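You operate a simulated robot arm through the tools that you are given. There is no shell and no other tool. Be economical: measure what you need, move in short steps, check, and stop when the job is done.

You run a simulated two-armed robot. Do the job below in one go: nothing can be reset, and whatever is moved stays where it is left.

TASK
Take the black ring with the smallest size on its label from the top of the wall bench and leave it on the front of the packing bench. Screw the lid back on the yellow jar. Stack the DN 50 blue box from the top of the test stand on top of the DN 25 blue box. Take the check valve marked "2940" from the top of the test stand and put it in the repack tray. Take the green tin and leave it on the brown card disc on the top of the test stand. Put one of the tall white boxes from the top of the test stand on the top of the tool stand. Take the plug gauge marked "GO" from the top of the wall bench and put it on top of the bush there. Put the grey tub on the top of the wall bench away on the board of the wall shelf. Lift the yellow guard bar open. The order is free. Set down upright: check valve, tall white box, grey tub.

The check looks at the end state, three seconds after you hand in, the way a careful person would. Anything else that was tipped, shoved, dropped, spilled or broken makes it a failure. A push-on lid holds only when it is set on centred and level and pressed home; a screw cap is set on level and turned clockwise until tight.

THE ROBOT
Two 6-joint arms with two-finger parallel grippers on one trunk, on a base that drives. Base frame: it is fixed to the floor where the robot stands at the start and does not move with it; the origin is under the middle of the robot, x ahead of it, y to its left, z up; the surface under the hand at the start is at about z = 80. Lengths are in cm, angles in degrees, forces in N, time in s.
The left shoulder is at the start at [6, 18.7, 109.7], the right one opposite. With the tool pointing down near the work surface each hand reaches from about 26 to 62 cm from the robot's upright axis, wherever it stands, measured 20 degrees to its own side. Places, roughly: black ring [50, 25, 75]; blue box [-325, -350, 100]; board of the wall shelf (22x178 cm) [-1032, -26, 120]; brown card disc [-350, -375, 75]; bush (5x5x4 cm) [60, 10, 80]; check valve [-275, -350, 75]; front of the packing bench (36x24 cm) [-14, -340, 84]; green tin [-225, -350, 75]; grey tub [50, 0, 75]; plug gauge [50, -25, 75]; repack tray (14x16 cm) [-220, -318, 86]; tall white box [-275, -375, 100]; top of the tool stand [-300, -80, 50]; yellow guard bar [40, -230, 170]; yellow jar [-400, -375, 75]. Payload 1.57 kg a hand.
Tool frame (each hand has its own): the origin (TCP) lies between the finger pads and is the grasp point; the fingertips stand 3 cm ahead of it; z points along the fingers, y is the line along which they close. Largest opening 11 cm; finger width 2.4, thickness 1.2; the body of the gripper, 4.8 by 11.2 cm, starts 7.8 cm behind the TCP.
Orientation is that of the tool frame in the base frame, as a unit quaternion [x, y, z, w]. With the fingers straight down and closing along the base's y, the tool's x points along the base's -x, its y along +y and its z along -z.

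THE INTERFACE
- The arms move only by the tool nudge_tool. It takes "left_increments", "right_increments" or both (then of equal length, played together; a hand with none holds still); each is a list of rows, each a list of 2 entries, a list of its own where there are three numbers: the shift along the base's x, y, z in cm, then the turn, a rotation vector about the base's x, y, z in degrees. In form: [[[tx, ty, tz], [wx, wy, wz]], ...]. A call has 1 to 10 rows; each row shifts and turns the commanded pose from where the row before left it. "left_fingers" and "right_fingers" are, for a hand that has rows, the gripper command, from -1 (fully open) to 1 (shut), values between in proportion, set as the call begins (left out, the last holds). Each row takes 0.2 s and may step no farther than 5 cm and 8.6 degrees from the row before; otherwise, or with a gripper value out of range, the whole call is refused. A pose out of reach is approached as far as the arm can. The call stops where the force on the tool passes 40 N (or 10 N more than at its start, if that is more) or the arm is blocked; 0.2 s more then pass. The fingers move at their own pace (about 15.3 cm/s each) and stop on an object; they squeeze with about 29 N. The grip force told is the motor's: it shows also when the fingers shut on nothing. Time passes only in rows, and 0.2 s behind the last, so rows that do not move let the fingers close. The reply holds the time, the measured pose of the TCP, the force on the tool along the base axes, the opening and the grip force, in the units named above and with some noise, with the torque about the TCP (base axes, N m) and any sound that the robot's microphone picked up.
- Cameras (640 x 400 px; columns grow to the right, rows downward): "scene" is now at [2.2, 0.5, 162.55]; the picture's right is [-0.05, -1.00, 0.00], its down [-0.83, 0.04, -0.56] and it looks along [0.56, -0.03, -0.83] (base axes); focal length 284 px, centre (320, 200). "left" rides on the left gripper at [7, -1.6, -14.1] in its tool frame; the picture's right is [0.23, 0.97, 0.00], its down [-0.85, 0.20, -0.48] and it looks along [-0.47, 0.11, 0.88] (tool axes); focal length 222 px, centre (320, 200). "right" rides on the right gripper at [7, 1.6, -14.1] in its tool frame; the picture's right is [-0.23, 0.97, 0.00], its down [-0.86, -0.20, -0.48] and it looks along [-0.47, -0.11, 0.88] (tool axes); focal length 222 px, centre (320, 200). There is no depth. A picture from a camera that has moved, and an enlarged one, comes with that camera's place and axes in the base frame and with its lens. The place of the scene camera against the robot may be out by one fixed shift of up to 1.8 cm in any direction.
- get_image(camera): a new picture of that camera. No time passes.
- lift_body(by): slides the trunk up (or, below 0, down) by that many cm; the arms and the scene camera ride with it, the base frame stays. It gives what a move gives, with no picture.
- steer(legs): drives the robot by 1 to 6 legs, each [ahead, left, turn to the left] in cm, cm and degrees, along the robot's own axes; the way and the turn of a leg run together, so that a leg with both is an arc; at most 150 cm and 180 degrees a leg. The arms and the cameras ride along, it lands a little off, and it stops where it bumps. It gives what a move gives.
- aim_head(pan, tilt): turns the head with the scene camera to pan (to the left, within 86 degrees either way) and tilt (down, from -29 to 69), counted from straight ahead of the robot. It gives what a move gives.
- enlarge(camera, box): a new picture of the part [left, top, right, bottom] of that camera's present view, enlarged. No time passes.
- finish_job(): hands the job in; it is judged then, once.

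Work in short steps. Places have to be worked out from the pictures, the camera data and where the tool is seen: move nearer, look again, correct. Check each grasp and each placing, and mend what went wrong. You have 483 turns and 230 pictures in all, those below and enlarged ones among them. Open the grippers and draw the arms clear of the work before you hand the job in, unless the task says otherwise; then end with one line.

The tools are called after "Request:" by a JSON object that holds its "method" and its "body". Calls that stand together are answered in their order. nudge_tool: Moves the arms, as the interface text tells. Its arguments: {"type":"object","properties":{"left_increments":{"type":"array"},"left_fingers":{"type":"number"},"right_increments":{"type":"array"},"right_fingers":{"type":"number"}},"required":[]} The other tools are called the same way: lift_body (by) slides the trunk up or down; steer (legs) drives the base; aim_head (pan, tilt) turns the head that bears the scene camera; get_image (camera) takes a picture; enlarge (camera, box) takes an enlarged picture of a part of a camera's view; finish_job () hands the job in.

At the start:

```text
time: 0.0
left_eef_pos: [40.86, 18.3, 108.71]
left_tool_rot: [0.0, 1.0, 0.0, 0.0]
left_contact_force: [-0.6, -0.9, 1.1]
left_torque: [0.0, -0.01, 0.0]
left_width: 10.99
left_gripper_force: 0.1
right_eef_pos: [45.92, -16.82, 114.83]
right_tool_rot: [0.0, 1.0, 0.0, 0.001]
right_contact_force: [-1.0, -0.1, 0.0]
right_torque: [-0.03, -0.04, 0.01]
right_width: 11.0
right_gripper_force: 0.1
trunk travel left (down, up): [-72.5, 26.5]
robot x, y, heading: [0.28, 0.21, -0.1]
head pan, tilt: [-2.9, 56.2]
```

scene: 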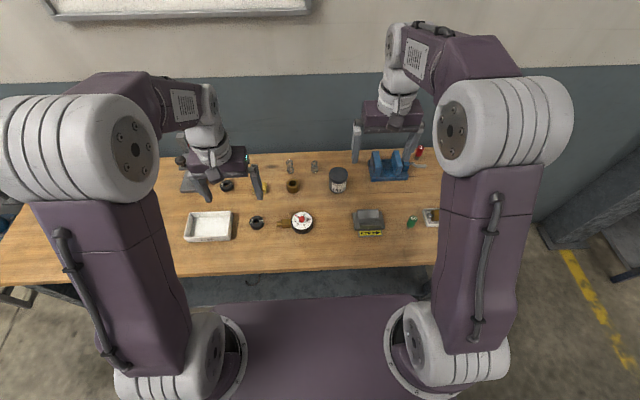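
right: 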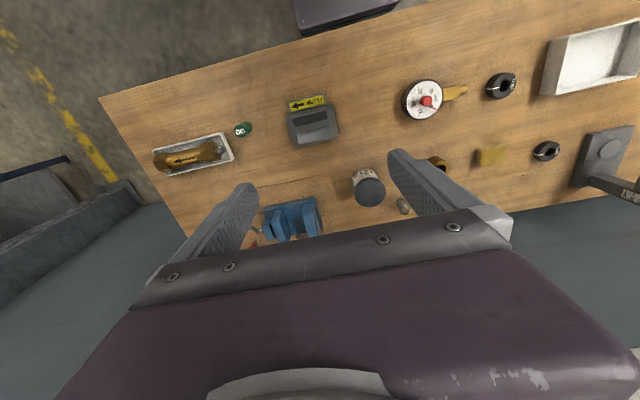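
left: 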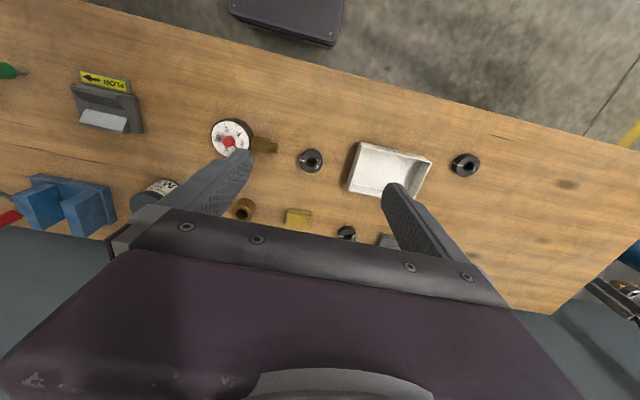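

The first pictures show the wall bench with rings, gauge, a grey tub and other items. I enlarge parts to read labels.

Request:
{"method": "enlarge", "body": {"camera": "scene", "box": [160, 130, 320, 260]}}

Request:
{"method": "enlarge", "body": {"camera": "scene", "box": [280, 130, 450, 260]}}

Request:
{"method": "enlarge", "body": {"camera": "left", "box": [180, 100, 500, 250]}}

Request:
{"method": "enlarge", "body": {"camera": "right", "box": [340, 30, 640, 220]}}

```text
3.08 times, centred on (240, 195) of scene
camera zoom: at [2.2, 0.5, 162.55], right [-0.05, -1.0, 0.0], down [-0.83, 0.04, -0.56], along [0.56, -0.03, -0.83], focal length 872 px, centre (566, 215)
```

zoom: 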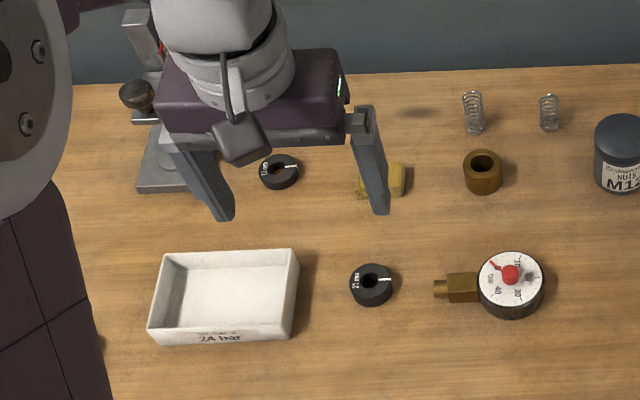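

```text
3.08 times, centred on (365, 195) of scene
camera zoom: at [2.2, 0.5, 162.55], right [-0.05, -1.0, 0.0], down [-0.83, 0.04, -0.56], along [0.56, -0.03, -0.83], focal length 872 px, centre (182, 215)
```

zoom: 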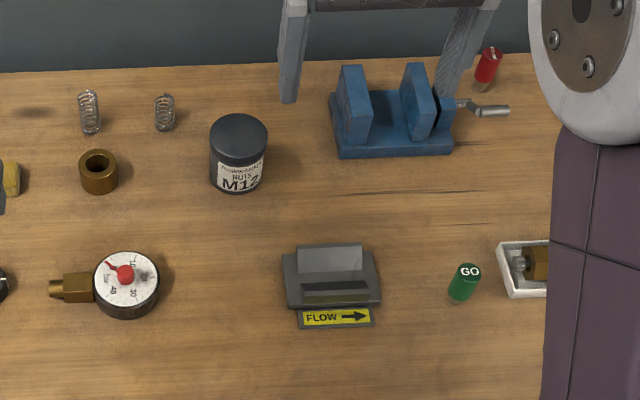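

```text
2.00 times, centred on (340, 175) of left
camera zoom: at [33.8, 16.53, 122.77], right [-0.23, 0.97, 0.0], down [0.85, 0.2, 0.48], along [0.47, 0.11, -0.88], focal length 444 px, centre (280, 250)
```

zoom: 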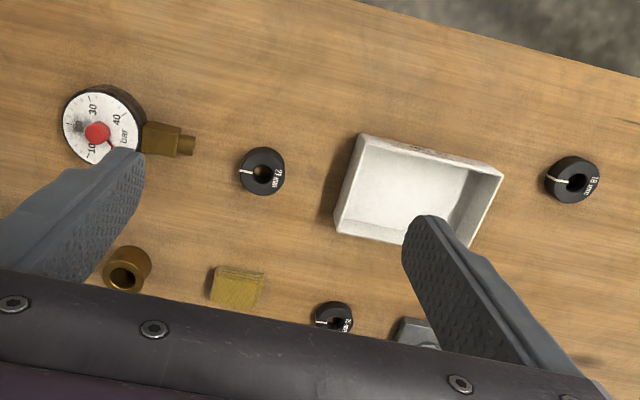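

```text
2.11 times, centred on (490, 125) of right
camera zoom: at [38.94, -15.4, 129.0], right [0.23, 0.97, 0.0], down [0.86, -0.2, 0.48], along [0.47, -0.11, -0.88], focal length 468 px, centre (-38, 358)
```

zoom: 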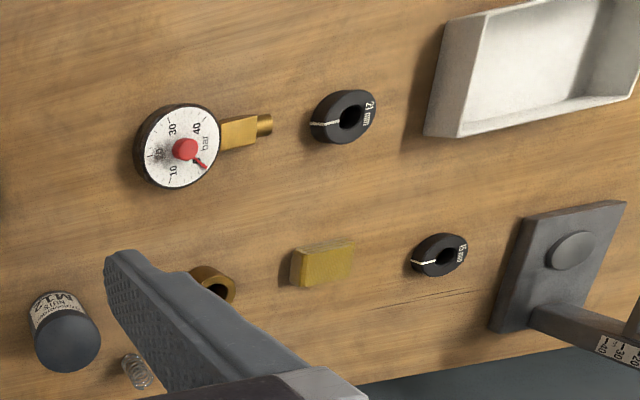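

Three rings are seen (21, 18 and one near the dial stand). I enlarge the labels.

Request:
{"method": "enlarge", "body": {"camera": "right", "box": [526, 138, 566, 163]}}

Request:
{"method": "enlarge", "body": {"camera": "left", "box": [446, 150, 486, 180]}}

Request:
{"method": "aim_head", "body": {"pan": 40, "tilt": 45}}

```text
16.00 times, centred on (546, 150) of right
camera zoom: at [38.94, -15.4, 129.0], right [0.23, 0.97, 0.0], down [0.86, -0.2, 0.48], along [0.47, -0.11, -0.88], focal length 3554 px, centre (-3296, 992)
```

zoom: 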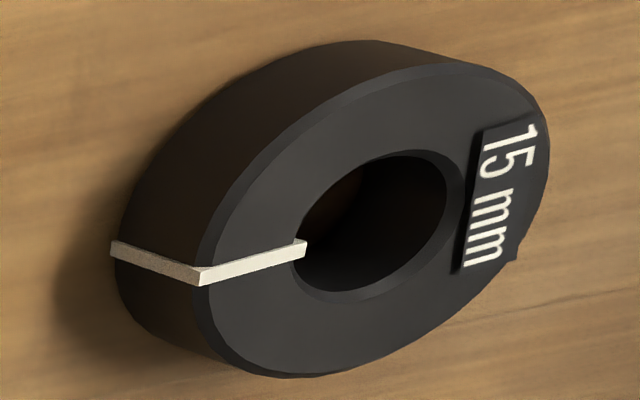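

```text
13.33 times, centred on (466, 165) of left
camera zoom: at [33.8, 16.53, 122.77], right [-0.23, 0.97, 0.0], down [0.85, 0.2, 0.48], along [0.47, 0.11, -0.88], focal length 2962 px, centre (-1627, 667)
```

zoom: 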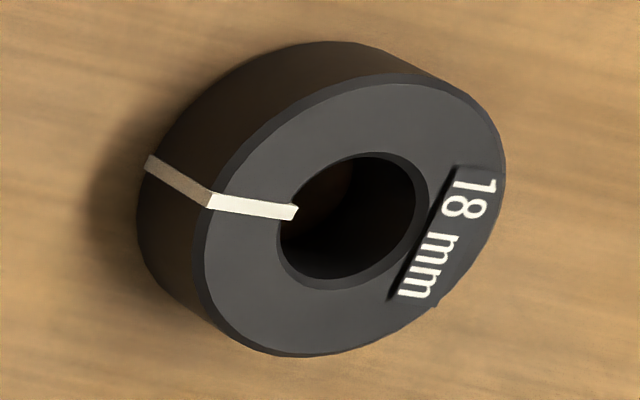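

```text
time: 1.1
left_eef_pos: [40.67, 18.21, 108.75]
left_tool_rot: [0.001, 1.0, 0.0, 0.0]
left_contact_force: [-0.2, -0.2, 1.0]
left_torque: [0.02, -0.02, -0.05]
left_width: 11.0
left_gripper_force: 0.0
right_eef_pos: [45.92, -16.8, 114.83]
right_tool_rot: [0.001, 1.0, 0.0, 0.0]
right_contact_force: [-0.3, -0.3, 0.4]
right_torque: [0.02, -0.01, -0.06]
right_width: 11.01
right_gripper_force: 0.1
trunk travel left (down, up): [-72.5, 26.5]
robot x, y, heading: [-0.06, -0.26, -0.2]
head pan, tilt: [40.0, 45.0]
```

15 mm is smallest so far; I check the left part of the bench for more rings and the surroundings.

Request:
{"method": "get_image", "body": {"camera": "scene"}}

Request:
{"method": "aim_head", "body": {"pan": -60, "tilt": 20}}

Request:
{"method": "get_image", "body": {"camera": "scene"}}

```text
220 pictures are left
camera scene: at [1.36, 6.08, 164.05], right [0.64, -0.77, 0.0], down [-0.54, -0.45, -0.71], along [0.54, 0.45, -0.71], focal length 284 px, centre (320, 200)
```

scene: 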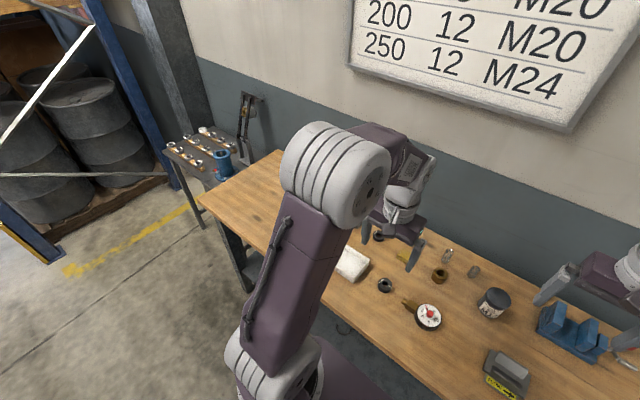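

```text
time: 2.9
left_eef_pos: [40.87, 18.29, 108.83]
left_tool_rot: [0.0, 1.0, 0.0, 0.001]
left_contact_force: [0.5, 0.9, -0.1]
left_torque: [0.0, 0.02, -0.03]
left_width: 10.98
left_gripper_force: 0.1
right_eef_pos: [45.91, -16.91, 114.74]
right_tool_rot: [0.0, 1.0, 0.0, 0.0]
right_contact_force: [0.2, 0.9, 0.1]
right_torque: [0.04, 0.02, 0.04]
right_width: 10.98
right_gripper_force: 0.1
trunk travel left (down, up): [-72.5, 26.5]
robot x, y, heading: [0.2, -0.12, -0.2]
head pan, tilt: [-60.0, 20.0]
```

```text
219 pictures are left
camera scene: at [-0.21, -7.2, 167.91], right [-0.87, -0.5, 0.0], down [-0.17, 0.3, -0.94], along [0.47, -0.81, -0.34], focal length 284 px, centre (320, 200)
```

scene: 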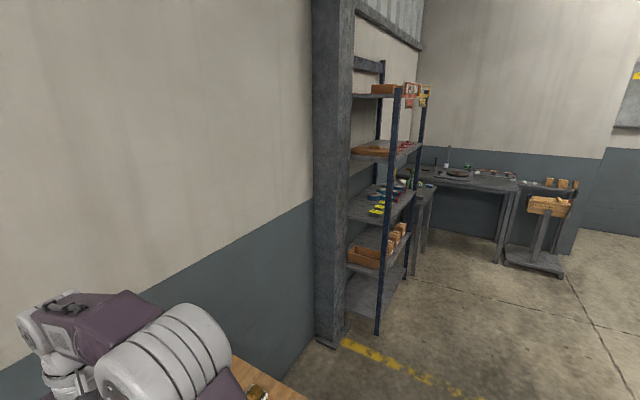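

Now zoom into gauge, tub, and bush with the head back.

Request:
{"method": "aim_head", "body": {"pan": -3, "tilt": 56}}

Request:
{"method": "enlarge", "body": {"camera": "scene", "box": [395, 205, 427, 237]}}

Request:
{"method": "enlarge", "body": {"camera": "scene", "box": [280, 160, 360, 210]}}

Request:
{"method": "enlarge", "body": {"camera": "right", "box": [220, 90, 350, 170]}}

```text
time: 4.1
left_eef_pos: [40.81, 18.24, 108.83]
left_tool_rot: [0.0, 1.0, 0.001, 0.0]
left_contact_force: [0.8, -0.1, -0.4]
left_torque: [-0.03, 0.0, -0.02]
left_width: 11.0
left_gripper_force: 0.0
right_eef_pos: [45.98, -16.93, 114.82]
right_tool_rot: [0.0, 1.0, -0.001, 0.0]
right_contact_force: [0.4, 0.1, 0.5]
right_torque: [-0.01, 0.01, 0.01]
right_width: 10.99
right_gripper_force: 0.0
trunk travel left (down, up): [-72.5, 26.5]
robot x, y, heading: [0.08, 0.15, 0.0]
head pan, tilt: [-3.0, 56.0]
```

```text
12.50 times, centred on (411, 221) of scene
camera zoom: at [2.23, 0.48, 162.58], right [-0.05, -1.0, 0.0], down [-0.83, 0.04, -0.56], along [0.56, -0.03, -0.83], focal length 3545 px, centre (-818, -62)
```

zoom: 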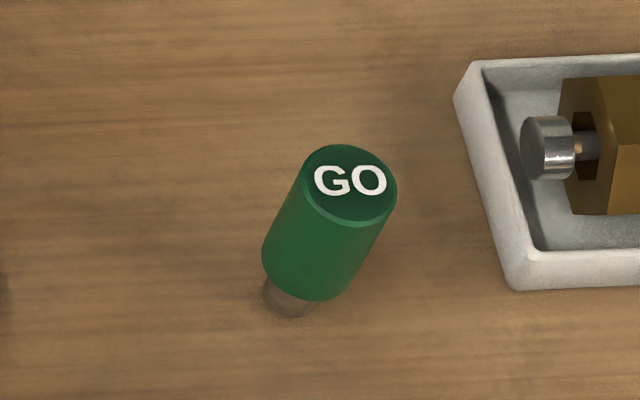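

```text
8.00 times, centred on (320, 185) of scene
camera zoom: at [2.23, 0.48, 162.58], right [-0.05, -1.0, 0.0], down [-0.83, 0.04, -0.56], along [0.56, -0.03, -0.83], focal length 2269 px, centre (320, 320)
```

zoom: 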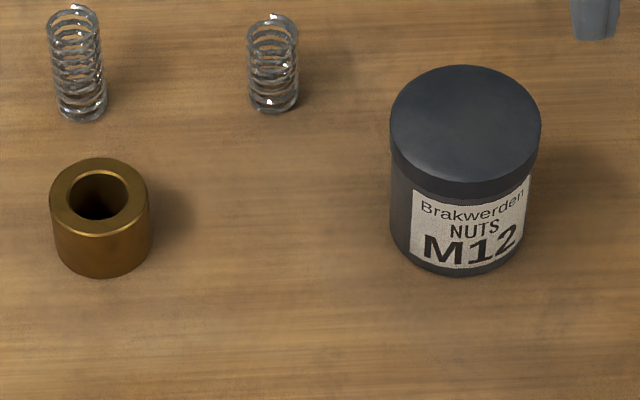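

```text
4.92 times, centred on (285, 130) of right
camera zoom: at [38.94, -15.41, 129.0], right [0.23, 0.97, 0.0], down [0.86, -0.2, 0.48], along [0.47, -0.11, -0.88], focal length 1094 px, centre (492, 545)
```

zoom: 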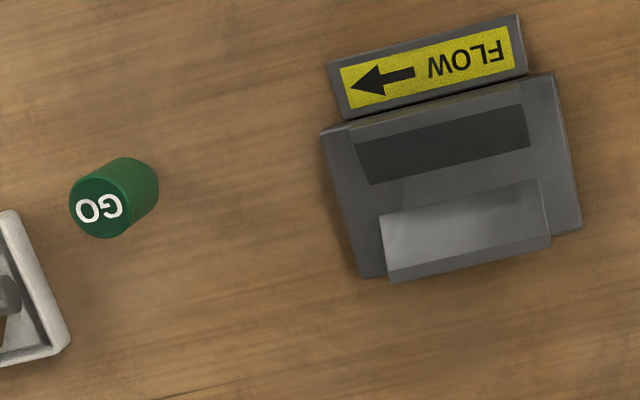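

The gauge stands upright, judged at about [44.2, -31.8], top z≈86; the wrist and scene cameras differ by ~1.3 cm, so I hover the right hand over it and recheck.

Request:
{"method": "nudge_tool", "body": {"right_increments": [[[-0.3, -2.5, -2.5], [0, 0, 0]], [[-0.3, -2.5, -2.5], [0, 0, 0]], [[-0.3, -2.5, -2.5], [0, 0, 0]], [[-0.3, -2.5, -2.5], [0, 0, 0]], [[-0.3, -2.5, -2.5], [0, 0, 0]], [[-0.3, -2.5, -2.5], [0, 0, 0]]], "right_fingers": 0.05}}

Request:
{"method": "get_image", "body": {"camera": "right"}}

```text
time: 5.5
left_eef_pos: [40.85, 18.1, 108.84]
left_tool_rot: [-0.001, 1.0, 0.0, 0.0]
left_contact_force: [-0.4, -0.1, 0.8]
left_torque: [-0.01, -0.04, 0.03]
left_width: 11.0
left_gripper_force: 0.1
right_eef_pos: [43.94, -32.01, 99.65]
right_tool_rot: [0.0, 1.0, 0.0, 0.0]
right_contact_force: [-0.3, 0.5, -1.1]
right_torque: [0.0, 0.02, 0.01]
right_width: 5.23
right_gripper_force: 0.1
trunk travel left (down, up): [-72.5, 26.5]
robot x, y, heading: [-0.35, -0.04, 0.1]
head pan, tilt: [-3.0, 56.0]
```

```text
215 pictures are left
camera right: at [37.07, -30.45, 113.79], right [0.23, 0.97, 0.0], down [0.86, -0.2, 0.48], along [0.47, -0.11, -0.88], focal length 222 px, centre (320, 200)
```

right: 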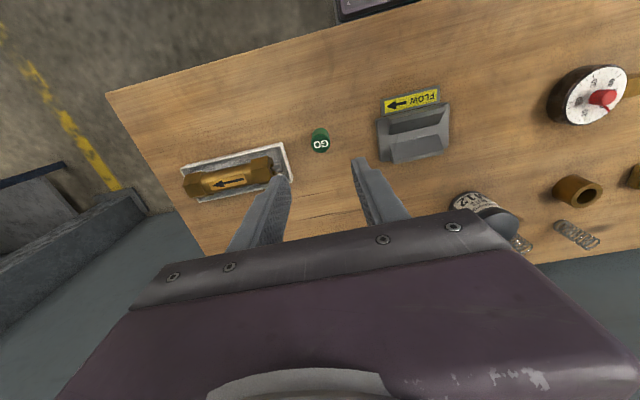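

Gauge lies right under the hand at about [44.0, -32.0]. I lower to TCP z≈84.

Request:
{"method": "nudge_tool", "body": {"right_increments": [[[0, 0, -4], [0, 0, 0]], [[0, 0, -4], [0, 0, 0]], [[0, 0, -4], [0, 0, 0]], [[0, 0, -3.2], [0, 0, 0]]]}}

Request:
{"method": "get_image", "body": {"camera": "right"}}

```text
time: 6.5
left_eef_pos: [40.93, 18.17, 108.75]
left_tool_rot: [0.0, 1.0, 0.0, 0.0]
left_contact_force: [0.1, -0.1, 0.8]
left_torque: [0.01, 0.02, 0.01]
left_width: 11.0
left_gripper_force: 0.0
right_eef_pos: [44.26, -32.04, 84.41]
right_tool_rot: [0.0, 1.0, 0.0, 0.0]
right_contact_force: [0.7, 0.5, -1.2]
right_torque: [0.02, -0.01, 0.05]
right_width: 5.23
right_gripper_force: 0.2
trunk travel left (down, up): [-72.5, 26.5]
robot x, y, heading: [-0.22, -0.14, 0.1]
head pan, tilt: [-3.0, 56.0]
```

```text
214 pictures are left
camera right: at [37.3, -30.41, 98.55], right [0.23, 0.97, 0.0], down [0.86, -0.2, 0.48], along [0.47, -0.11, -0.88], focal length 222 px, centre (320, 200)
```

right: 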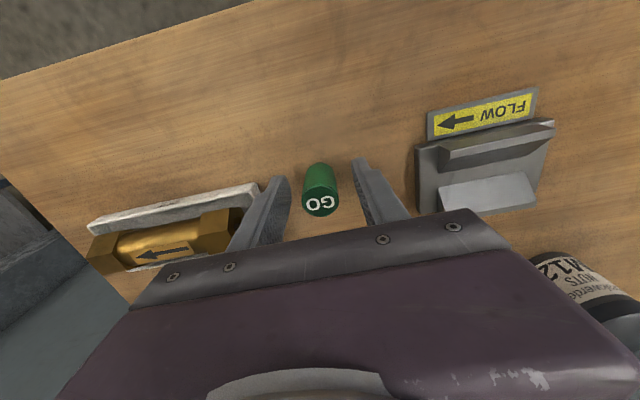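

The gauge is centred between the fingers; I close on it.

Request:
{"method": "nudge_tool", "body": {"right_increments": [[[0, 0, 0], [0, 0, 0]], [[0, 0, 0], [0, 0, 0]]], "right_fingers": 1}}

Request:
{"method": "nudge_tool", "body": {"right_increments": [[[0, 0, 3], [0, 0, 0]], [[0, 0, 3], [0, 0, 0]], [[0, 0, 3], [0, 0, 0]]]}}

Request:
{"method": "enlarge", "body": {"camera": "right", "box": [270, 140, 370, 220]}}

Request:
{"method": "enlarge", "body": {"camera": "scene", "box": [380, 160, 460, 240]}}

```text
time: 7.1
left_eef_pos: [40.79, 18.21, 108.73]
left_tool_rot: [0.0, 1.0, 0.0, 0.0]
left_contact_force: [0.4, 0.2, -0.8]
left_torque: [-0.01, 0.01, -0.03]
left_width: 10.98
left_gripper_force: 0.0
right_eef_pos: [44.11, -31.93, 84.38]
right_tool_rot: [-0.001, 1.0, 0.0, 0.0]
right_contact_force: [-0.1, -0.2, -1.1]
right_torque: [0.0, -0.02, 0.06]
right_width: 2.31
right_gripper_force: 29.1
trunk travel left (down, up): [-72.5, 26.5]
robot x, y, heading: [-0.06, -0.18, 0.2]
head pan, tilt: [-3.0, 56.0]
```

```text
time: 7.9
left_eef_pos: [40.74, 18.27, 108.76]
left_tool_rot: [-0.001, 1.0, -0.001, 0.001]
left_contact_force: [-1.0, -0.3, 0.6]
left_torque: [-0.01, 0.0, 0.04]
left_width: 11.04
left_gripper_force: 0.1
right_eef_pos: [44.14, -31.9, 93.56]
right_tool_rot: [0.0, 1.0, 0.0, 0.0]
right_contact_force: [-1.3, 0.4, -0.8]
right_torque: [0.01, 0.0, 0.03]
right_width: 2.3
right_gripper_force: 29.0
trunk travel left (down, up): [-72.5, 26.5]
robot x, y, heading: [-0.05, -0.27, 0.3]
head pan, tilt: [-3.0, 56.0]
```

```text
5.00 times, centred on (320, 180) of right
camera zoom: at [37.26, -30.42, 107.86], right [0.23, 0.97, 0.0], down [0.86, -0.2, 0.48], along [0.47, -0.11, -0.88], focal length 1111 px, centre (320, 300)
```

zoom: 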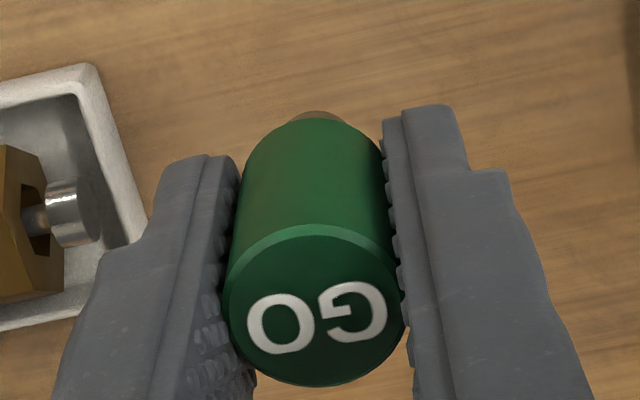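

```text
5.00 times, centred on (420, 200) of scene
camera zoom: at [2.18, 0.51, 162.58], right [-0.05, -1.0, 0.0], down [-0.83, 0.04, -0.56], along [0.56, -0.03, -0.83], focal length 1418 px, centre (-180, 200)
```

zoom: 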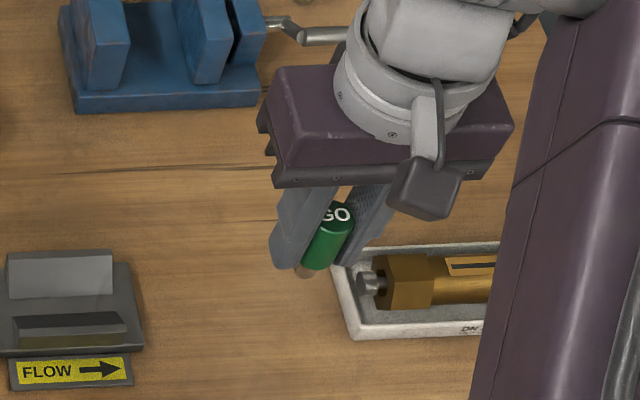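

Gauge held at 2.3 cm. I raise it and shift the robot left and a little ahead so the bush (about [61, 6]) comes in reach.

Request:
{"method": "nudge_tool", "body": {"right_increments": [[[0, 0, 4], [0, 0, 0]], [[0, 0, 4], [0, 0, 0]], [[0, 0, 4], [0, 0, 0]]]}}

Request:
{"method": "steer", "body": {"legs": [[0, 24, 0], [5, 0, 0]]}}

Request:
{"method": "get_image", "body": {"camera": "scene"}}

```text
time: 8.7
left_eef_pos: [40.8, 18.25, 108.77]
left_tool_rot: [0.0, 1.0, 0.0, 0.0]
left_contact_force: [0.4, -0.3, -0.4]
left_torque: [0.01, -0.01, -0.02]
left_width: 10.99
left_gripper_force: 0.1
right_eef_pos: [44.35, -31.79, 105.63]
right_tool_rot: [0.0, 1.0, 0.0, -0.001]
right_contact_force: [0.1, 0.4, -1.5]
right_torque: [0.01, 0.0, 0.0]
right_width: 2.29
right_gripper_force: 29.2
trunk travel left (down, up): [-72.5, 26.5]
robot x, y, heading: [0.04, 0.05, -0.3]
head pan, tilt: [-3.0, 56.0]
```

```text
time: 11.0
left_eef_pos: [45.19, 42.29, 109.01]
left_tool_rot: [0.0, 1.0, 0.0, 0.002]
left_contact_force: [-0.4, 0.6, -0.1]
left_torque: [0.02, -0.09, 0.02]
left_width: 11.01
left_gripper_force: 0.1
right_eef_pos: [48.87, -7.74, 105.76]
right_tool_rot: [-0.001, 1.0, 0.001, 0.002]
right_contact_force: [-0.9, -0.6, -0.5]
right_torque: [0.02, -0.03, -0.01]
right_width: 2.29
right_gripper_force: 28.5
trunk travel left (down, up): [-72.5, 26.5]
robot x, y, heading: [5.11, 24.08, 0.3]
head pan, tilt: [-3.0, 56.0]
```

```text
211 pictures are left
camera scene: at [6.44, 24.42, 162.59], right [-0.05, -1.0, 0.0], down [-0.83, 0.04, -0.56], along [0.56, -0.03, -0.83], focal length 284 px, centre (320, 200)
```

scene: 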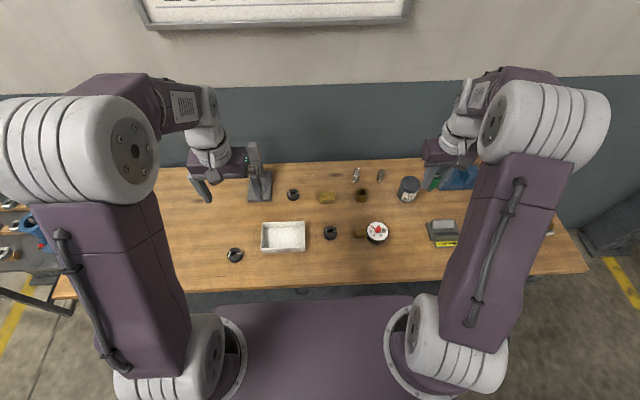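

Now move the right hand over near the bush and look with its camera.

Request:
{"method": "nudge_tool", "body": {"right_increments": [[[2.4, 2.8, -1], [0, 0, 0]], [[2.4, 2.8, -1], [0, 0, 0]], [[2.4, 2.8, -1], [0, 0, 0]], [[2.4, 2.8, -1], [0, 0, 0]], [[2.2, 2.8, -1], [0, 0, 0]]]}}

Request:
{"method": "get_image", "body": {"camera": "right"}}

Request:
{"method": "enlarge", "body": {"camera": "left", "box": [0, 40, 640, 400]}}

```text
time: 12.2
left_eef_pos: [45.72, 42.42, 108.76]
left_tool_rot: [-0.001, 1.0, -0.001, -0.001]
left_contact_force: [0.4, -0.7, 0.0]
left_torque: [-0.05, 0.03, 0.03]
left_width: 11.01
left_gripper_force: 0.1
right_eef_pos: [61.2, 6.52, 100.67]
right_tool_rot: [-0.002, 1.0, -0.001, -0.001]
right_contact_force: [1.4, 0.6, -1.9]
right_torque: [-0.01, 0.05, -0.01]
right_width: 2.32
right_gripper_force: 28.8
trunk travel left (down, up): [-72.5, 26.5]
robot x, y, heading: [4.97, 24.05, 0.1]
head pan, tilt: [-3.0, 56.0]
```

```text
210 pictures are left
camera right: at [54.25, 8.02, 114.86], right [0.23, 0.97, 0.0], down [0.86, -0.2, 0.48], along [0.46, -0.11, -0.88], focal length 222 px, centre (320, 200)
```

right: 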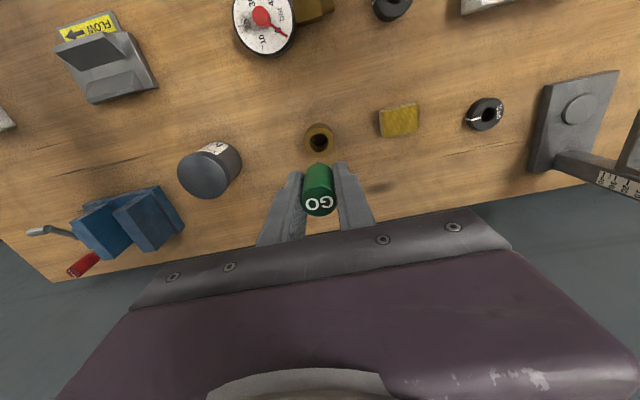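

```text
1.00 times, centred on (320, 220) of left (not enlarged: the box is as wide or as high as the picture)
camera zoom: at [38.76, 40.72, 122.73], right [-0.23, 0.97, 0.0], down [0.86, 0.2, 0.48], along [0.47, 0.11, -0.88], focal length 222 px, centre (320, 180)
```

zoom: 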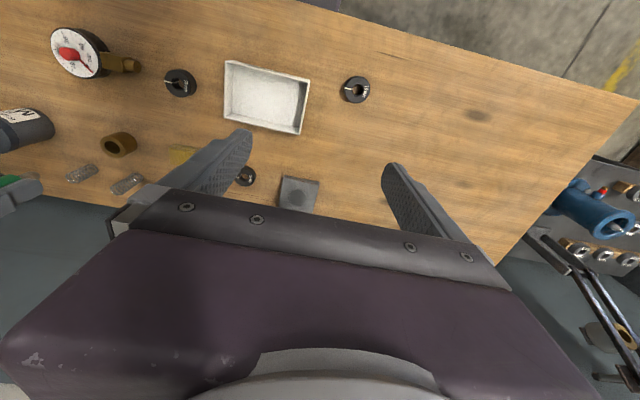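

The bush hole is nearly right beneath. I enlarge for precision.

Request:
{"method": "enlarge", "body": {"camera": "right", "box": [280, 120, 360, 220]}}

```text
4.00 times, centred on (320, 170) of right
camera zoom: at [54.25, 8.02, 114.86], right [0.23, 0.97, 0.0], down [0.86, -0.2, 0.48], along [0.46, -0.11, -0.88], focal length 888 px, centre (320, 320)
```

zoom: 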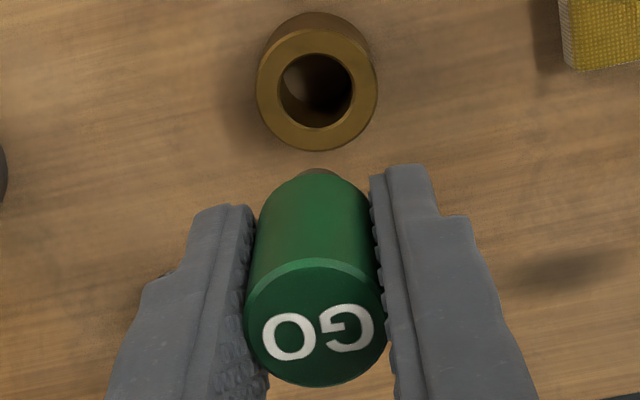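

The hole is about 2.6 cm against the 2.3 cm handle; I lower the gauge slowly over the bush and feel where it touches.

Request:
{"method": "nudge_tool", "body": {"right_increments": [[[0, -0.2, -4], [0, 0, 0]], [[0, 0, -4], [0, 0, 0]], [[0, 0, -2], [0, 0, 0]]]}}

Request:
{"method": "enlarge", "body": {"camera": "right", "box": [280, 120, 360, 220]}}

Request:
{"method": "enlarge", "body": {"camera": "scene", "box": [330, 160, 410, 220]}}

```text
time: 13.0
left_eef_pos: [45.63, 42.28, 108.85]
left_tool_rot: [-0.001, 1.0, 0.001, 0.0]
left_contact_force: [-0.3, -0.4, -0.6]
left_torque: [0.0, -0.01, -0.01]
left_width: 11.0
left_gripper_force: 0.0
right_eef_pos: [61.25, 6.18, 90.52]
right_tool_rot: [-0.001, 1.0, 0.0, 0.0]
right_contact_force: [0.0, 0.5, -1.2]
right_torque: [-0.02, -0.01, -0.03]
right_width: 2.32
right_gripper_force: 28.7
trunk travel left (down, up): [-72.5, 26.5]
robot x, y, heading: [5.07, 23.78, 0.2]
head pan, tilt: [-3.0, 56.0]
```

```text
4.00 times, centred on (320, 170) of right
camera zoom: at [54.24, 7.69, 104.73], right [0.23, 0.97, 0.0], down [0.86, -0.2, 0.48], along [0.47, -0.11, -0.88], focal length 888 px, centre (320, 320)
```

zoom: 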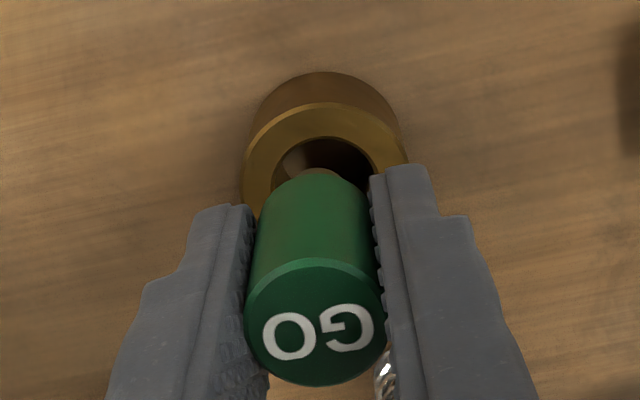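

```text
6.67 times, centred on (370, 190) of scene
camera zoom: at [7.08, 24.51, 162.58], right [-0.05, -1.0, 0.0], down [-0.83, 0.04, -0.56], along [0.56, -0.03, -0.83], focal length 1890 px, centre (-13, 267)
```

zoom: 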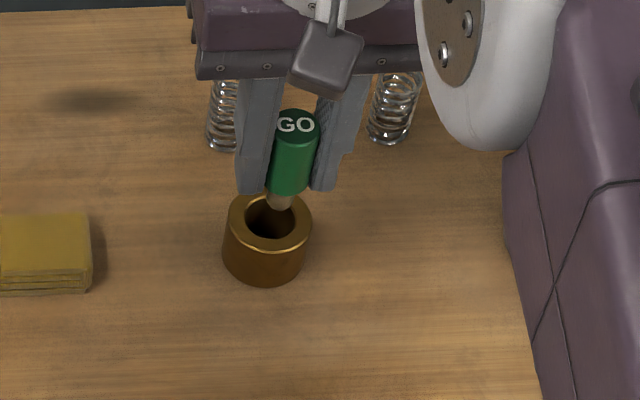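

Pin looks ~0.2 cm short in y and maybe 0.2–0.4 in x. I correct, lower 1.2 cm and look again.

Request:
{"method": "nudge_tool", "body": {"right_increments": [[[0.2, 0.18, 0], [0, 0, 0]], [[0, 0, -1.3], [0, 0, 0]]]}}

Request:
{"method": "enlarge", "body": {"camera": "scene", "box": [340, 170, 380, 210]}}

Request:
{"method": "enlarge", "body": {"camera": "left", "box": [60, 120, 240, 240]}}

```text
time: 13.6
left_eef_pos: [45.54, 42.21, 108.72]
left_tool_rot: [-0.001, 1.0, -0.001, 0.0]
left_contact_force: [0.7, -0.5, 0.0]
left_torque: [0.03, 0.03, 0.05]
left_width: 10.99
left_gripper_force: 0.1
right_eef_pos: [61.26, 6.26, 89.2]
right_tool_rot: [-0.001, 1.0, 0.001, 0.0]
right_contact_force: [0.6, 0.2, -1.3]
right_torque: [0.04, -0.04, -0.02]
right_width: 2.31
right_gripper_force: 29.6
trunk travel left (down, up): [-72.5, 26.5]
robot x, y, heading: [5.04, 24.16, 0.1]
head pan, tilt: [-3.0, 56.0]
```

```text
10.00 times, centred on (360, 190) of scene
camera zoom: at [7.14, 24.51, 162.58], right [-0.05, -1.0, 0.0], down [-0.83, 0.04, -0.56], along [0.56, -0.03, -0.83], focal length 2836 px, centre (-80, 300)
```

zoom: 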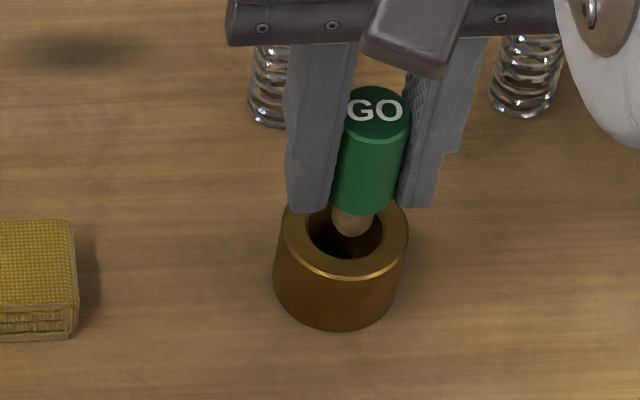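

```text
3.33 times, centred on (150, 180) of left
camera zoom: at [38.67, 40.63, 122.77], right [-0.23, 0.97, 0.0], down [0.85, 0.2, 0.48], along [0.47, 0.11, -0.88], focal length 740 px, centre (887, 267)
```

zoom: 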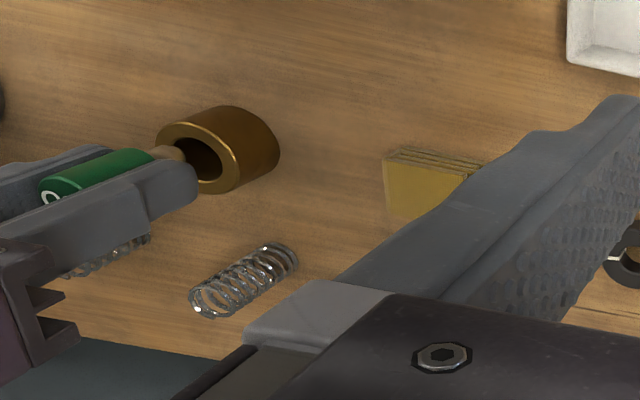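

Pin is centred within about 0.1 cm. I lower step by step, watching the force.

Request:
{"method": "nudge_tool", "body": {"right_increments": [[[0, 0.1, -0.6], [0, 0, 0]], [[0, 0, -0.6], [0, 0, 0]]]}}

Request:
{"method": "enlarge", "body": {"camera": "scene", "box": [340, 170, 380, 210]}}

```text
time: 14.2
left_eef_pos: [45.65, 42.45, 108.71]
left_tool_rot: [0.0, 1.0, -0.001, 0.0]
left_contact_force: [0.3, 0.4, 0.3]
left_torque: [0.02, 0.02, 0.0]
left_width: 11.02
left_gripper_force: 0.1
right_eef_pos: [61.14, 6.3, 88.08]
right_tool_rot: [0.0, 1.0, -0.001, 0.0]
right_contact_force: [0.4, -0.2, -0.7]
right_torque: [0.05, 0.0, -0.02]
right_width: 2.33
right_gripper_force: 29.2
trunk travel left (down, up): [-72.5, 26.5]
robot x, y, heading: [5.12, 23.84, 0.1]
head pan, tilt: [-3.0, 56.0]
```

```text
10.00 times, centred on (360, 190) of scene
camera zoom: at [7.14, 24.52, 162.58], right [-0.05, -1.0, 0.0], down [-0.83, 0.04, -0.56], along [0.56, -0.03, -0.83], focal length 2836 px, centre (-80, 300)
```

zoom: 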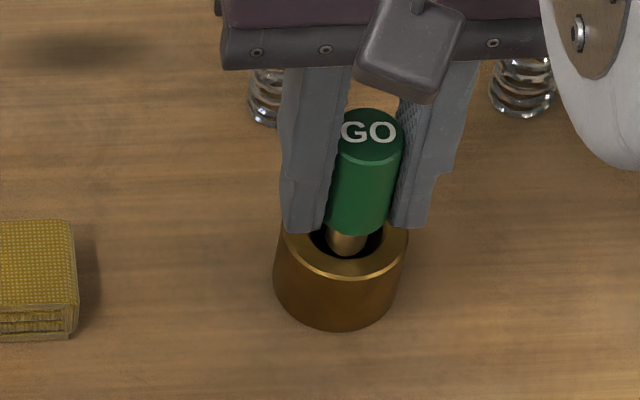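

Pin seems to have entered the hole without force. I lower another 0.6 to confirm whether it truly passes.

Request:
{"method": "nudge_tool", "body": {"right_increments": [[[0.05, 0.05, -0.5], [0, 0, 0]]]}}

Request:
{"method": "enlarge", "body": {"camera": "scene", "box": [345, 180, 375, 210]}}

Request:
{"method": "enlarge", "body": {"camera": "left", "box": [60, 130, 140, 190]}}

```text
time: 14.6
left_eef_pos: [45.36, 42.39, 108.88]
left_tool_rot: [-0.001, 1.0, 0.0, 0.002]
left_contact_force: [0.9, 0.2, 0.0]
left_torque: [0.02, -0.03, -0.02]
left_width: 10.99
left_gripper_force: 0.0
right_eef_pos: [61.2, 6.37, 87.94]
right_tool_rot: [-0.001, 1.0, -0.001, 0.003]
right_contact_force: [-0.6, -3.2, 18.1]
right_torque: [-0.18, 0.04, 0.0]
right_width: 2.34
right_gripper_force: 28.8
trunk travel left (down, up): [-72.5, 26.5]
robot x, y, heading: [4.8, 24.15, 0.1]
head pan, tilt: [-3.0, 56.0]
```

```text
13.33 times, centred on (360, 195) of scene
camera zoom: at [6.74, 24.55, 162.62], right [-0.05, -1.0, 0.0], down [-0.83, 0.04, -0.56], along [0.56, -0.03, -0.83], focal length 3781 px, centre (-213, 267)
```

zoom: 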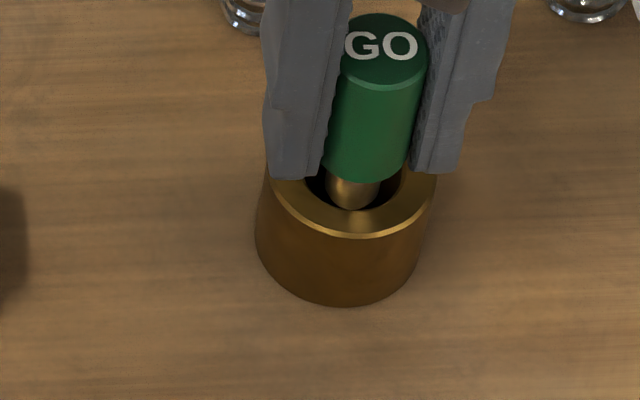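

```text
6.67 times, centred on (100, 160) of left
camera zoom: at [38.38, 40.64, 122.9], right [-0.23, 0.97, 0.0], down [0.85, 0.2, 0.48], along [0.47, 0.11, -0.88], focal length 1481 px, centre (1787, 467)
```

zoom: 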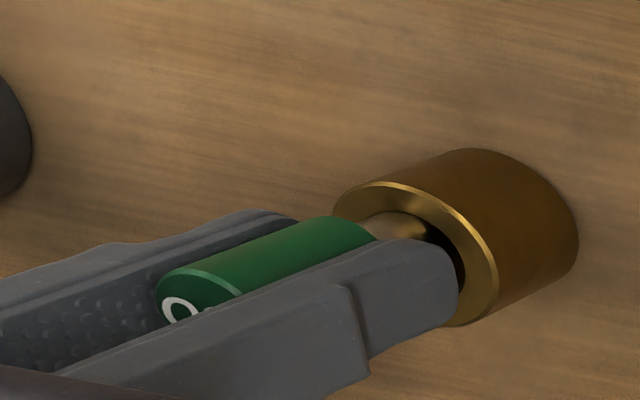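

A touch of 18 N came at TCP z 87.9, unclear whether fingertips or pin. I'd rather regrip the gauge higher: set it on free bench space at about [54, 5] first.

Request:
{"method": "nudge_tool", "body": {"right_increments": [[[0, -0.05, 2], [0, 0, 0]], [[0, 0, 2], [0, 0, 0]], [[-4, -0.8, 0], [0, 0, 0]], [[-3.5, -0.5, 0], [0, 0, 0]], [[0, 0, -4], [0, 0, 0]], [[0, 0, -3], [0, 0, 0]]]}}

Request:
{"method": "nudge_tool", "body": {"right_increments": [[[0, 0, -0.4], [0, 0, 0]]]}}

Request:
{"method": "get_image", "body": {"camera": "right"}}

```text
time: 16.0
left_eef_pos: [45.53, 42.37, 108.77]
left_tool_rot: [-0.001, 1.0, 0.0, 0.001]
left_contact_force: [0.2, -0.4, -0.7]
left_torque: [-0.01, -0.01, 0.01]
left_width: 10.99
left_gripper_force: 0.0
right_eef_pos: [53.82, 4.86, 84.51]
right_tool_rot: [-0.001, 1.0, 0.0, 0.001]
right_contact_force: [0.2, 0.3, -0.9]
right_torque: [0.03, 0.0, -0.01]
right_width: 2.27
right_gripper_force: 29.2
trunk travel left (down, up): [-72.5, 26.5]
robot x, y, heading: [4.75, 23.83, 0.2]
head pan, tilt: [-3.0, 56.0]
```

```text
time: 16.4
left_eef_pos: [45.3, 42.47, 108.86]
left_tool_rot: [0.0, 1.0, 0.0, 0.002]
left_contact_force: [0.3, -0.3, 0.1]
left_torque: [0.0, -0.02, 0.0]
left_width: 11.0
left_gripper_force: 0.0
right_eef_pos: [53.72, 4.94, 84.42]
right_tool_rot: [-0.001, 1.0, 0.0, 0.003]
right_contact_force: [-2.2, -5.7, 27.7]
right_torque: [-0.34, 0.15, 0.02]
right_width: 2.3
right_gripper_force: 28.4
trunk travel left (down, up): [-72.5, 26.5]
robot x, y, heading: [4.57, 24.45, 0.1]
head pan, tilt: [-3.0, 56.0]
```

```text
200 pictures are left
camera right: at [46.69, 6.4, 98.69], right [0.23, 0.97, 0.0], down [0.85, -0.2, 0.49], along [0.47, -0.11, -0.87], focal length 222 px, centre (320, 200)
```

right: 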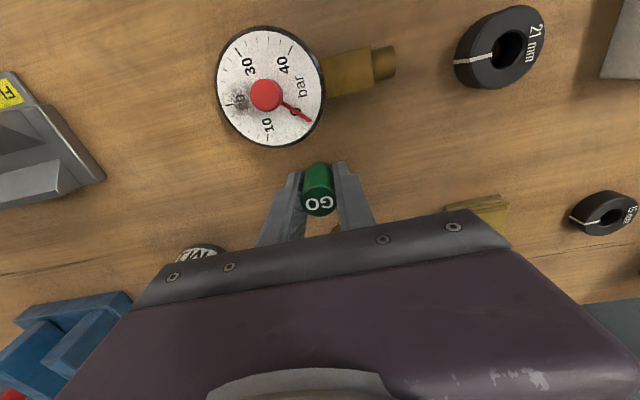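

The bench contact repeats at TCP 84.42, so the bush contact at 87.94 was the pin itself at 3.5 cm height: the bush carries the gauge on its top. I go back and set it there.

Request:
{"method": "nudge_tool", "body": {"right_increments": [[[0, 0, 3.4], [0, 0, 0]], [[0, 0, 4], [0, 0, 0]], [[4, 0.8, 0], [0, 0, 0]], [[3.5, 0.6, 0], [0, 0, 0]], [[0, 0, -3], [0, 0, 0]], [[0, 0, 0], [0, 0, 0]]]}}

Request:
{"method": "enlarge", "body": {"camera": "right", "box": [280, 130, 360, 220]}}

Request:
{"method": "enlarge", "body": {"camera": "scene", "box": [345, 175, 380, 210]}}

```text
time: 17.8
left_eef_pos: [45.69, 42.4, 108.71]
left_tool_rot: [-0.001, 1.0, 0.0, 0.001]
left_contact_force: [0.7, -1.3, -0.1]
left_torque: [0.01, 0.02, -0.02]
left_width: 10.99
left_gripper_force: 0.1
right_eef_pos: [61.26, 6.44, 88.58]
right_tool_rot: [-0.002, 1.0, 0.0, -0.001]
right_contact_force: [0.8, 0.0, -0.7]
right_torque: [0.01, 0.02, 0.0]
right_width: 2.32
right_gripper_force: 28.9
trunk travel left (down, up): [-72.5, 26.5]
robot x, y, heading: [4.78, 24.17, 0.2]
head pan, tilt: [-3.0, 56.0]
```

```text
4.44 times, centred on (320, 175) of right
camera zoom: at [54.36, 7.98, 102.86], right [0.23, 0.97, 0.0], down [0.86, -0.2, 0.48], along [0.46, -0.11, -0.88], focal length 987 px, centre (320, 311)
```

zoom: 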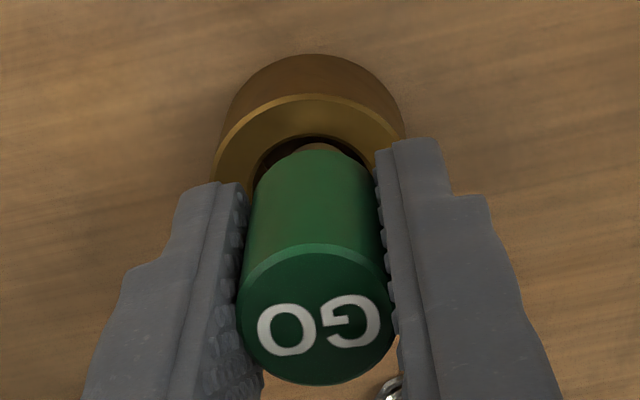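

```text
11.43 times, centred on (362, 192) of scene
camera zoom: at [7.2, 24.55, 162.58], right [-0.05, -1.0, 0.0], down [-0.83, 0.04, -0.56], along [0.56, -0.03, -0.83], focal length 3241 px, centre (-166, 286)
```

zoom: 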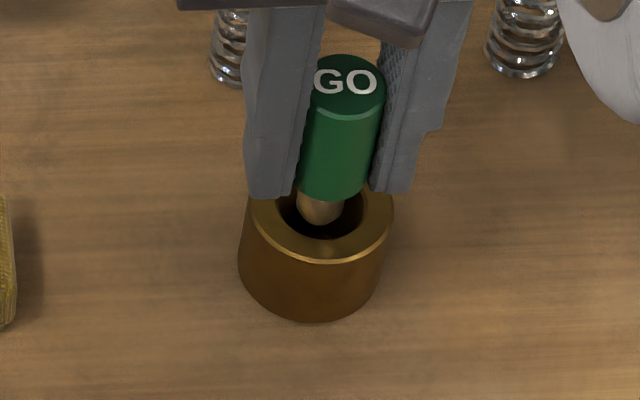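

Small correction (+0.2 x, −0.1 y), then lower to contact.

Request:
{"method": "nudge_tool", "body": {"right_increments": [[[0.2, -0.1, 0], [0, 0, 0]], [[0, 0, -0.4], [0, 0, 0]], [[0, 0, -0.3], [0, 0, 0]]]}}

```text
time: 18.6
left_eef_pos: [45.55, 42.3, 108.72]
left_tool_rot: [-0.001, 1.0, 0.0, 0.0]
left_contact_force: [-0.6, 0.3, 0.4]
left_torque: [-0.02, -0.02, 0.0]
left_width: 10.99
left_gripper_force: 0.0
right_eef_pos: [61.52, 6.45, 87.98]
right_tool_rot: [-0.001, 1.0, 0.0, 0.0]
right_contact_force: [0.0, -0.1, 0.2]
right_torque: [-0.01, 0.0, -0.02]
right_width: 2.3
right_gripper_force: 29.2
trunk travel left (down, up): [-72.5, 26.5]
robot x, y, heading: [4.83, 24.21, 0.3]
head pan, tilt: [-3.0, 56.0]
```

Just at contact; a slightly firmer touch to confirm.

Request:
{"method": "nudge_tool", "body": {"right_increments": [[[0, 0, -0.15], [0, 0, 0]]]}}

Request:
{"method": "enlarge", "body": {"camera": "right", "box": [280, 130, 360, 220]}}

```text
time: 19.0
left_eef_pos: [45.72, 42.39, 108.88]
left_tool_rot: [-0.001, 1.0, 0.0, 0.001]
left_contact_force: [0.7, 0.2, 0.6]
left_torque: [0.0, 0.0, 0.0]
left_width: 11.0
left_gripper_force: 0.0
right_eef_pos: [61.6, 6.36, 87.87]
right_tool_rot: [-0.001, 1.0, 0.0, 0.002]
right_contact_force: [0.2, -1.1, 7.9]
right_torque: [0.02, 0.0, 0.02]
right_width: 2.29
right_gripper_force: 28.6
trunk travel left (down, up): [-72.5, 26.5]
robot x, y, heading: [4.94, 24.11, 0.3]
head pan, tilt: [-3.0, 56.0]
```

```text
4.44 times, centred on (320, 175) of right
camera zoom: at [54.51, 7.9, 102.17], right [0.23, 0.97, 0.0], down [0.85, -0.2, 0.48], along [0.47, -0.11, -0.88], focal length 987 px, centre (320, 311)
```

zoom: 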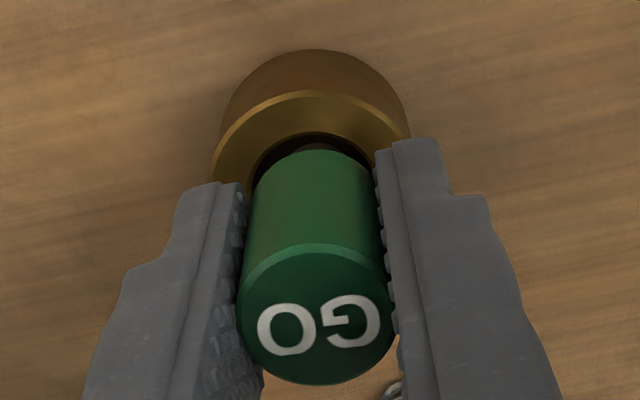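

Contact is steady near the centre; I open the fingers gently and look.

Request:
{"method": "nudge_tool", "body": {"right_increments": [[[0, 0, 0.05], [0, 0, 0]], [[0, 0, 0], [0, 0, 0]]], "right_fingers": 0.45}}

Request:
{"method": "enlarge", "body": {"camera": "scene", "box": [345, 175, 380, 210]}}

```text
time: 19.6
left_eef_pos: [45.57, 42.35, 108.8]
left_tool_rot: [-0.001, 1.0, 0.0, 0.001]
left_contact_force: [-0.2, -1.0, 0.4]
left_torque: [-0.03, 0.01, -0.03]
left_width: 11.0
left_gripper_force: 0.1
right_eef_pos: [61.51, 6.42, 87.89]
right_tool_rot: [0.0, 1.0, 0.0, 0.0]
right_contact_force: [-0.2, 0.4, -0.2]
right_torque: [0.01, 0.01, 0.0]
right_width: 3.08
right_gripper_force: 0.0
trunk travel left (down, up): [-72.5, 26.5]
robot x, y, heading: [5.11, 24.44, 0.0]
head pan, tilt: [-3.0, 56.0]
```

```text
11.43 times, centred on (362, 192) of scene
camera zoom: at [7.06, 24.54, 162.58], right [-0.05, -1.0, 0.0], down [-0.83, 0.04, -0.56], along [0.56, -0.03, -0.83], focal length 3241 px, centre (-166, 286)
```

zoom: 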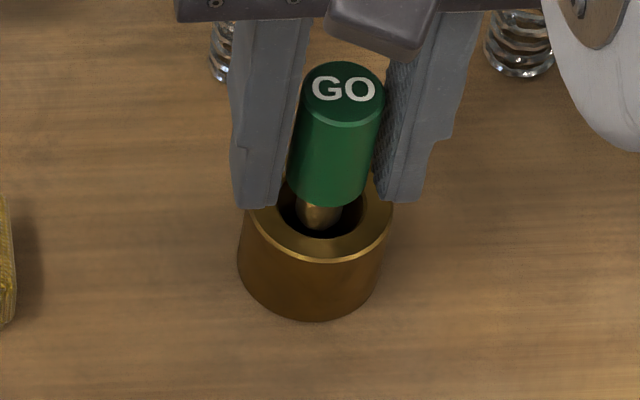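

The gauge stands on the bush. I withdraw straight up.

Request:
{"method": "nudge_tool", "body": {"right_increments": [[[0, 0, 1.5], [0, 0, 0]], [[0, 0, 3], [0, 0, 0]], [[0, 0, 5], [0, 0, 0]]]}}

Request:
{"method": "get_image", "body": {"camera": "right"}}

```text
time: 20.4
left_eef_pos: [45.53, 42.43, 108.74]
left_tool_rot: [-0.002, 1.0, 0.0, 0.0]
left_contact_force: [-0.1, 0.0, -0.5]
left_torque: [0.0, 0.04, -0.01]
left_width: 10.96
left_gripper_force: 0.0
right_eef_pos: [61.31, 6.29, 97.29]
right_tool_rot: [-0.001, 1.0, -0.001, 0.0]
right_contact_force: [-0.1, 0.2, -0.4]
right_torque: [0.0, -0.01, 0.02]
right_width: 3.02
right_gripper_force: 0.1
trunk travel left (down, up): [-72.5, 26.5]
robot x, y, heading: [4.88, 24.14, 0.1]
head pan, tilt: [-3.0, 56.0]
```

```text
195 pictures are left
camera right: at [54.35, 7.92, 111.55], right [0.23, 0.97, 0.0], down [0.86, -0.2, 0.48], along [0.47, -0.11, -0.88], focal length 222 px, centre (320, 200)
```

right: 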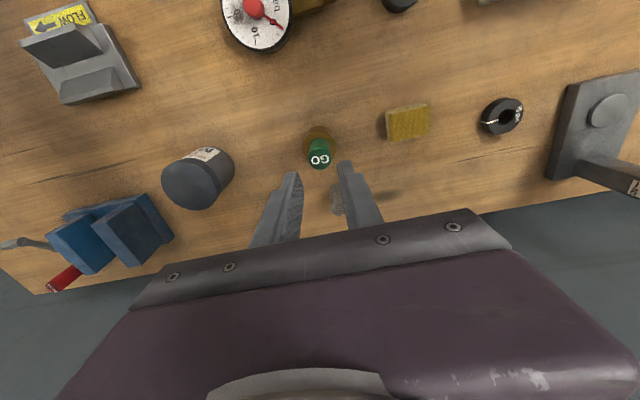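

Gauge stands well. Now the grey tub: judged at about [61.7, -10], 7 cm tall. I move the right hand above it with fingers open.

Request:
{"method": "nudge_tool", "body": {"right_increments": [[[0, -4, 1], [0, 0, 0]], [[0, -4, 0], [0, 0, 0]], [[0.2, -4, 0], [0, 0, 0]], [[0.2, -4.2, 0], [0, 0, 0]]], "right_fingers": -0.64}}

Request:
{"method": "get_image", "body": {"camera": "right"}}

```text
time: 21.4
left_eef_pos: [45.55, 42.23, 108.71]
left_tool_rot: [0.0, 1.0, 0.001, 0.0]
left_contact_force: [-0.3, 0.4, -0.6]
left_torque: [0.02, 0.02, 0.0]
left_width: 10.99
left_gripper_force: 0.1
right_eef_pos: [61.81, -9.96, 98.33]
right_tool_rot: [0.0, 1.0, 0.001, -0.001]
right_contact_force: [0.1, -0.3, 0.5]
right_torque: [0.0, -0.02, 0.03]
right_width: 9.01
right_gripper_force: 0.1
trunk travel left (down, up): [-72.5, 26.5]
robot x, y, heading: [4.79, 24.32, 0.3]
head pan, tilt: [-3.0, 56.0]
```

```text
194 pictures are left
camera right: at [54.85, -8.54, 112.6], right [0.22, 0.97, 0.0], down [0.86, -0.2, 0.48], along [0.47, -0.11, -0.88], focal length 222 px, centre (320, 200)
```

right: 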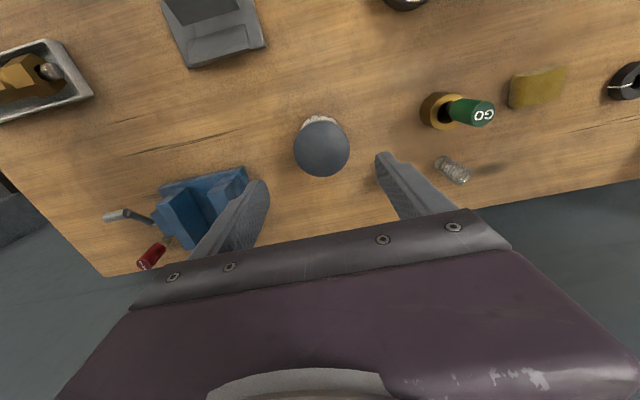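

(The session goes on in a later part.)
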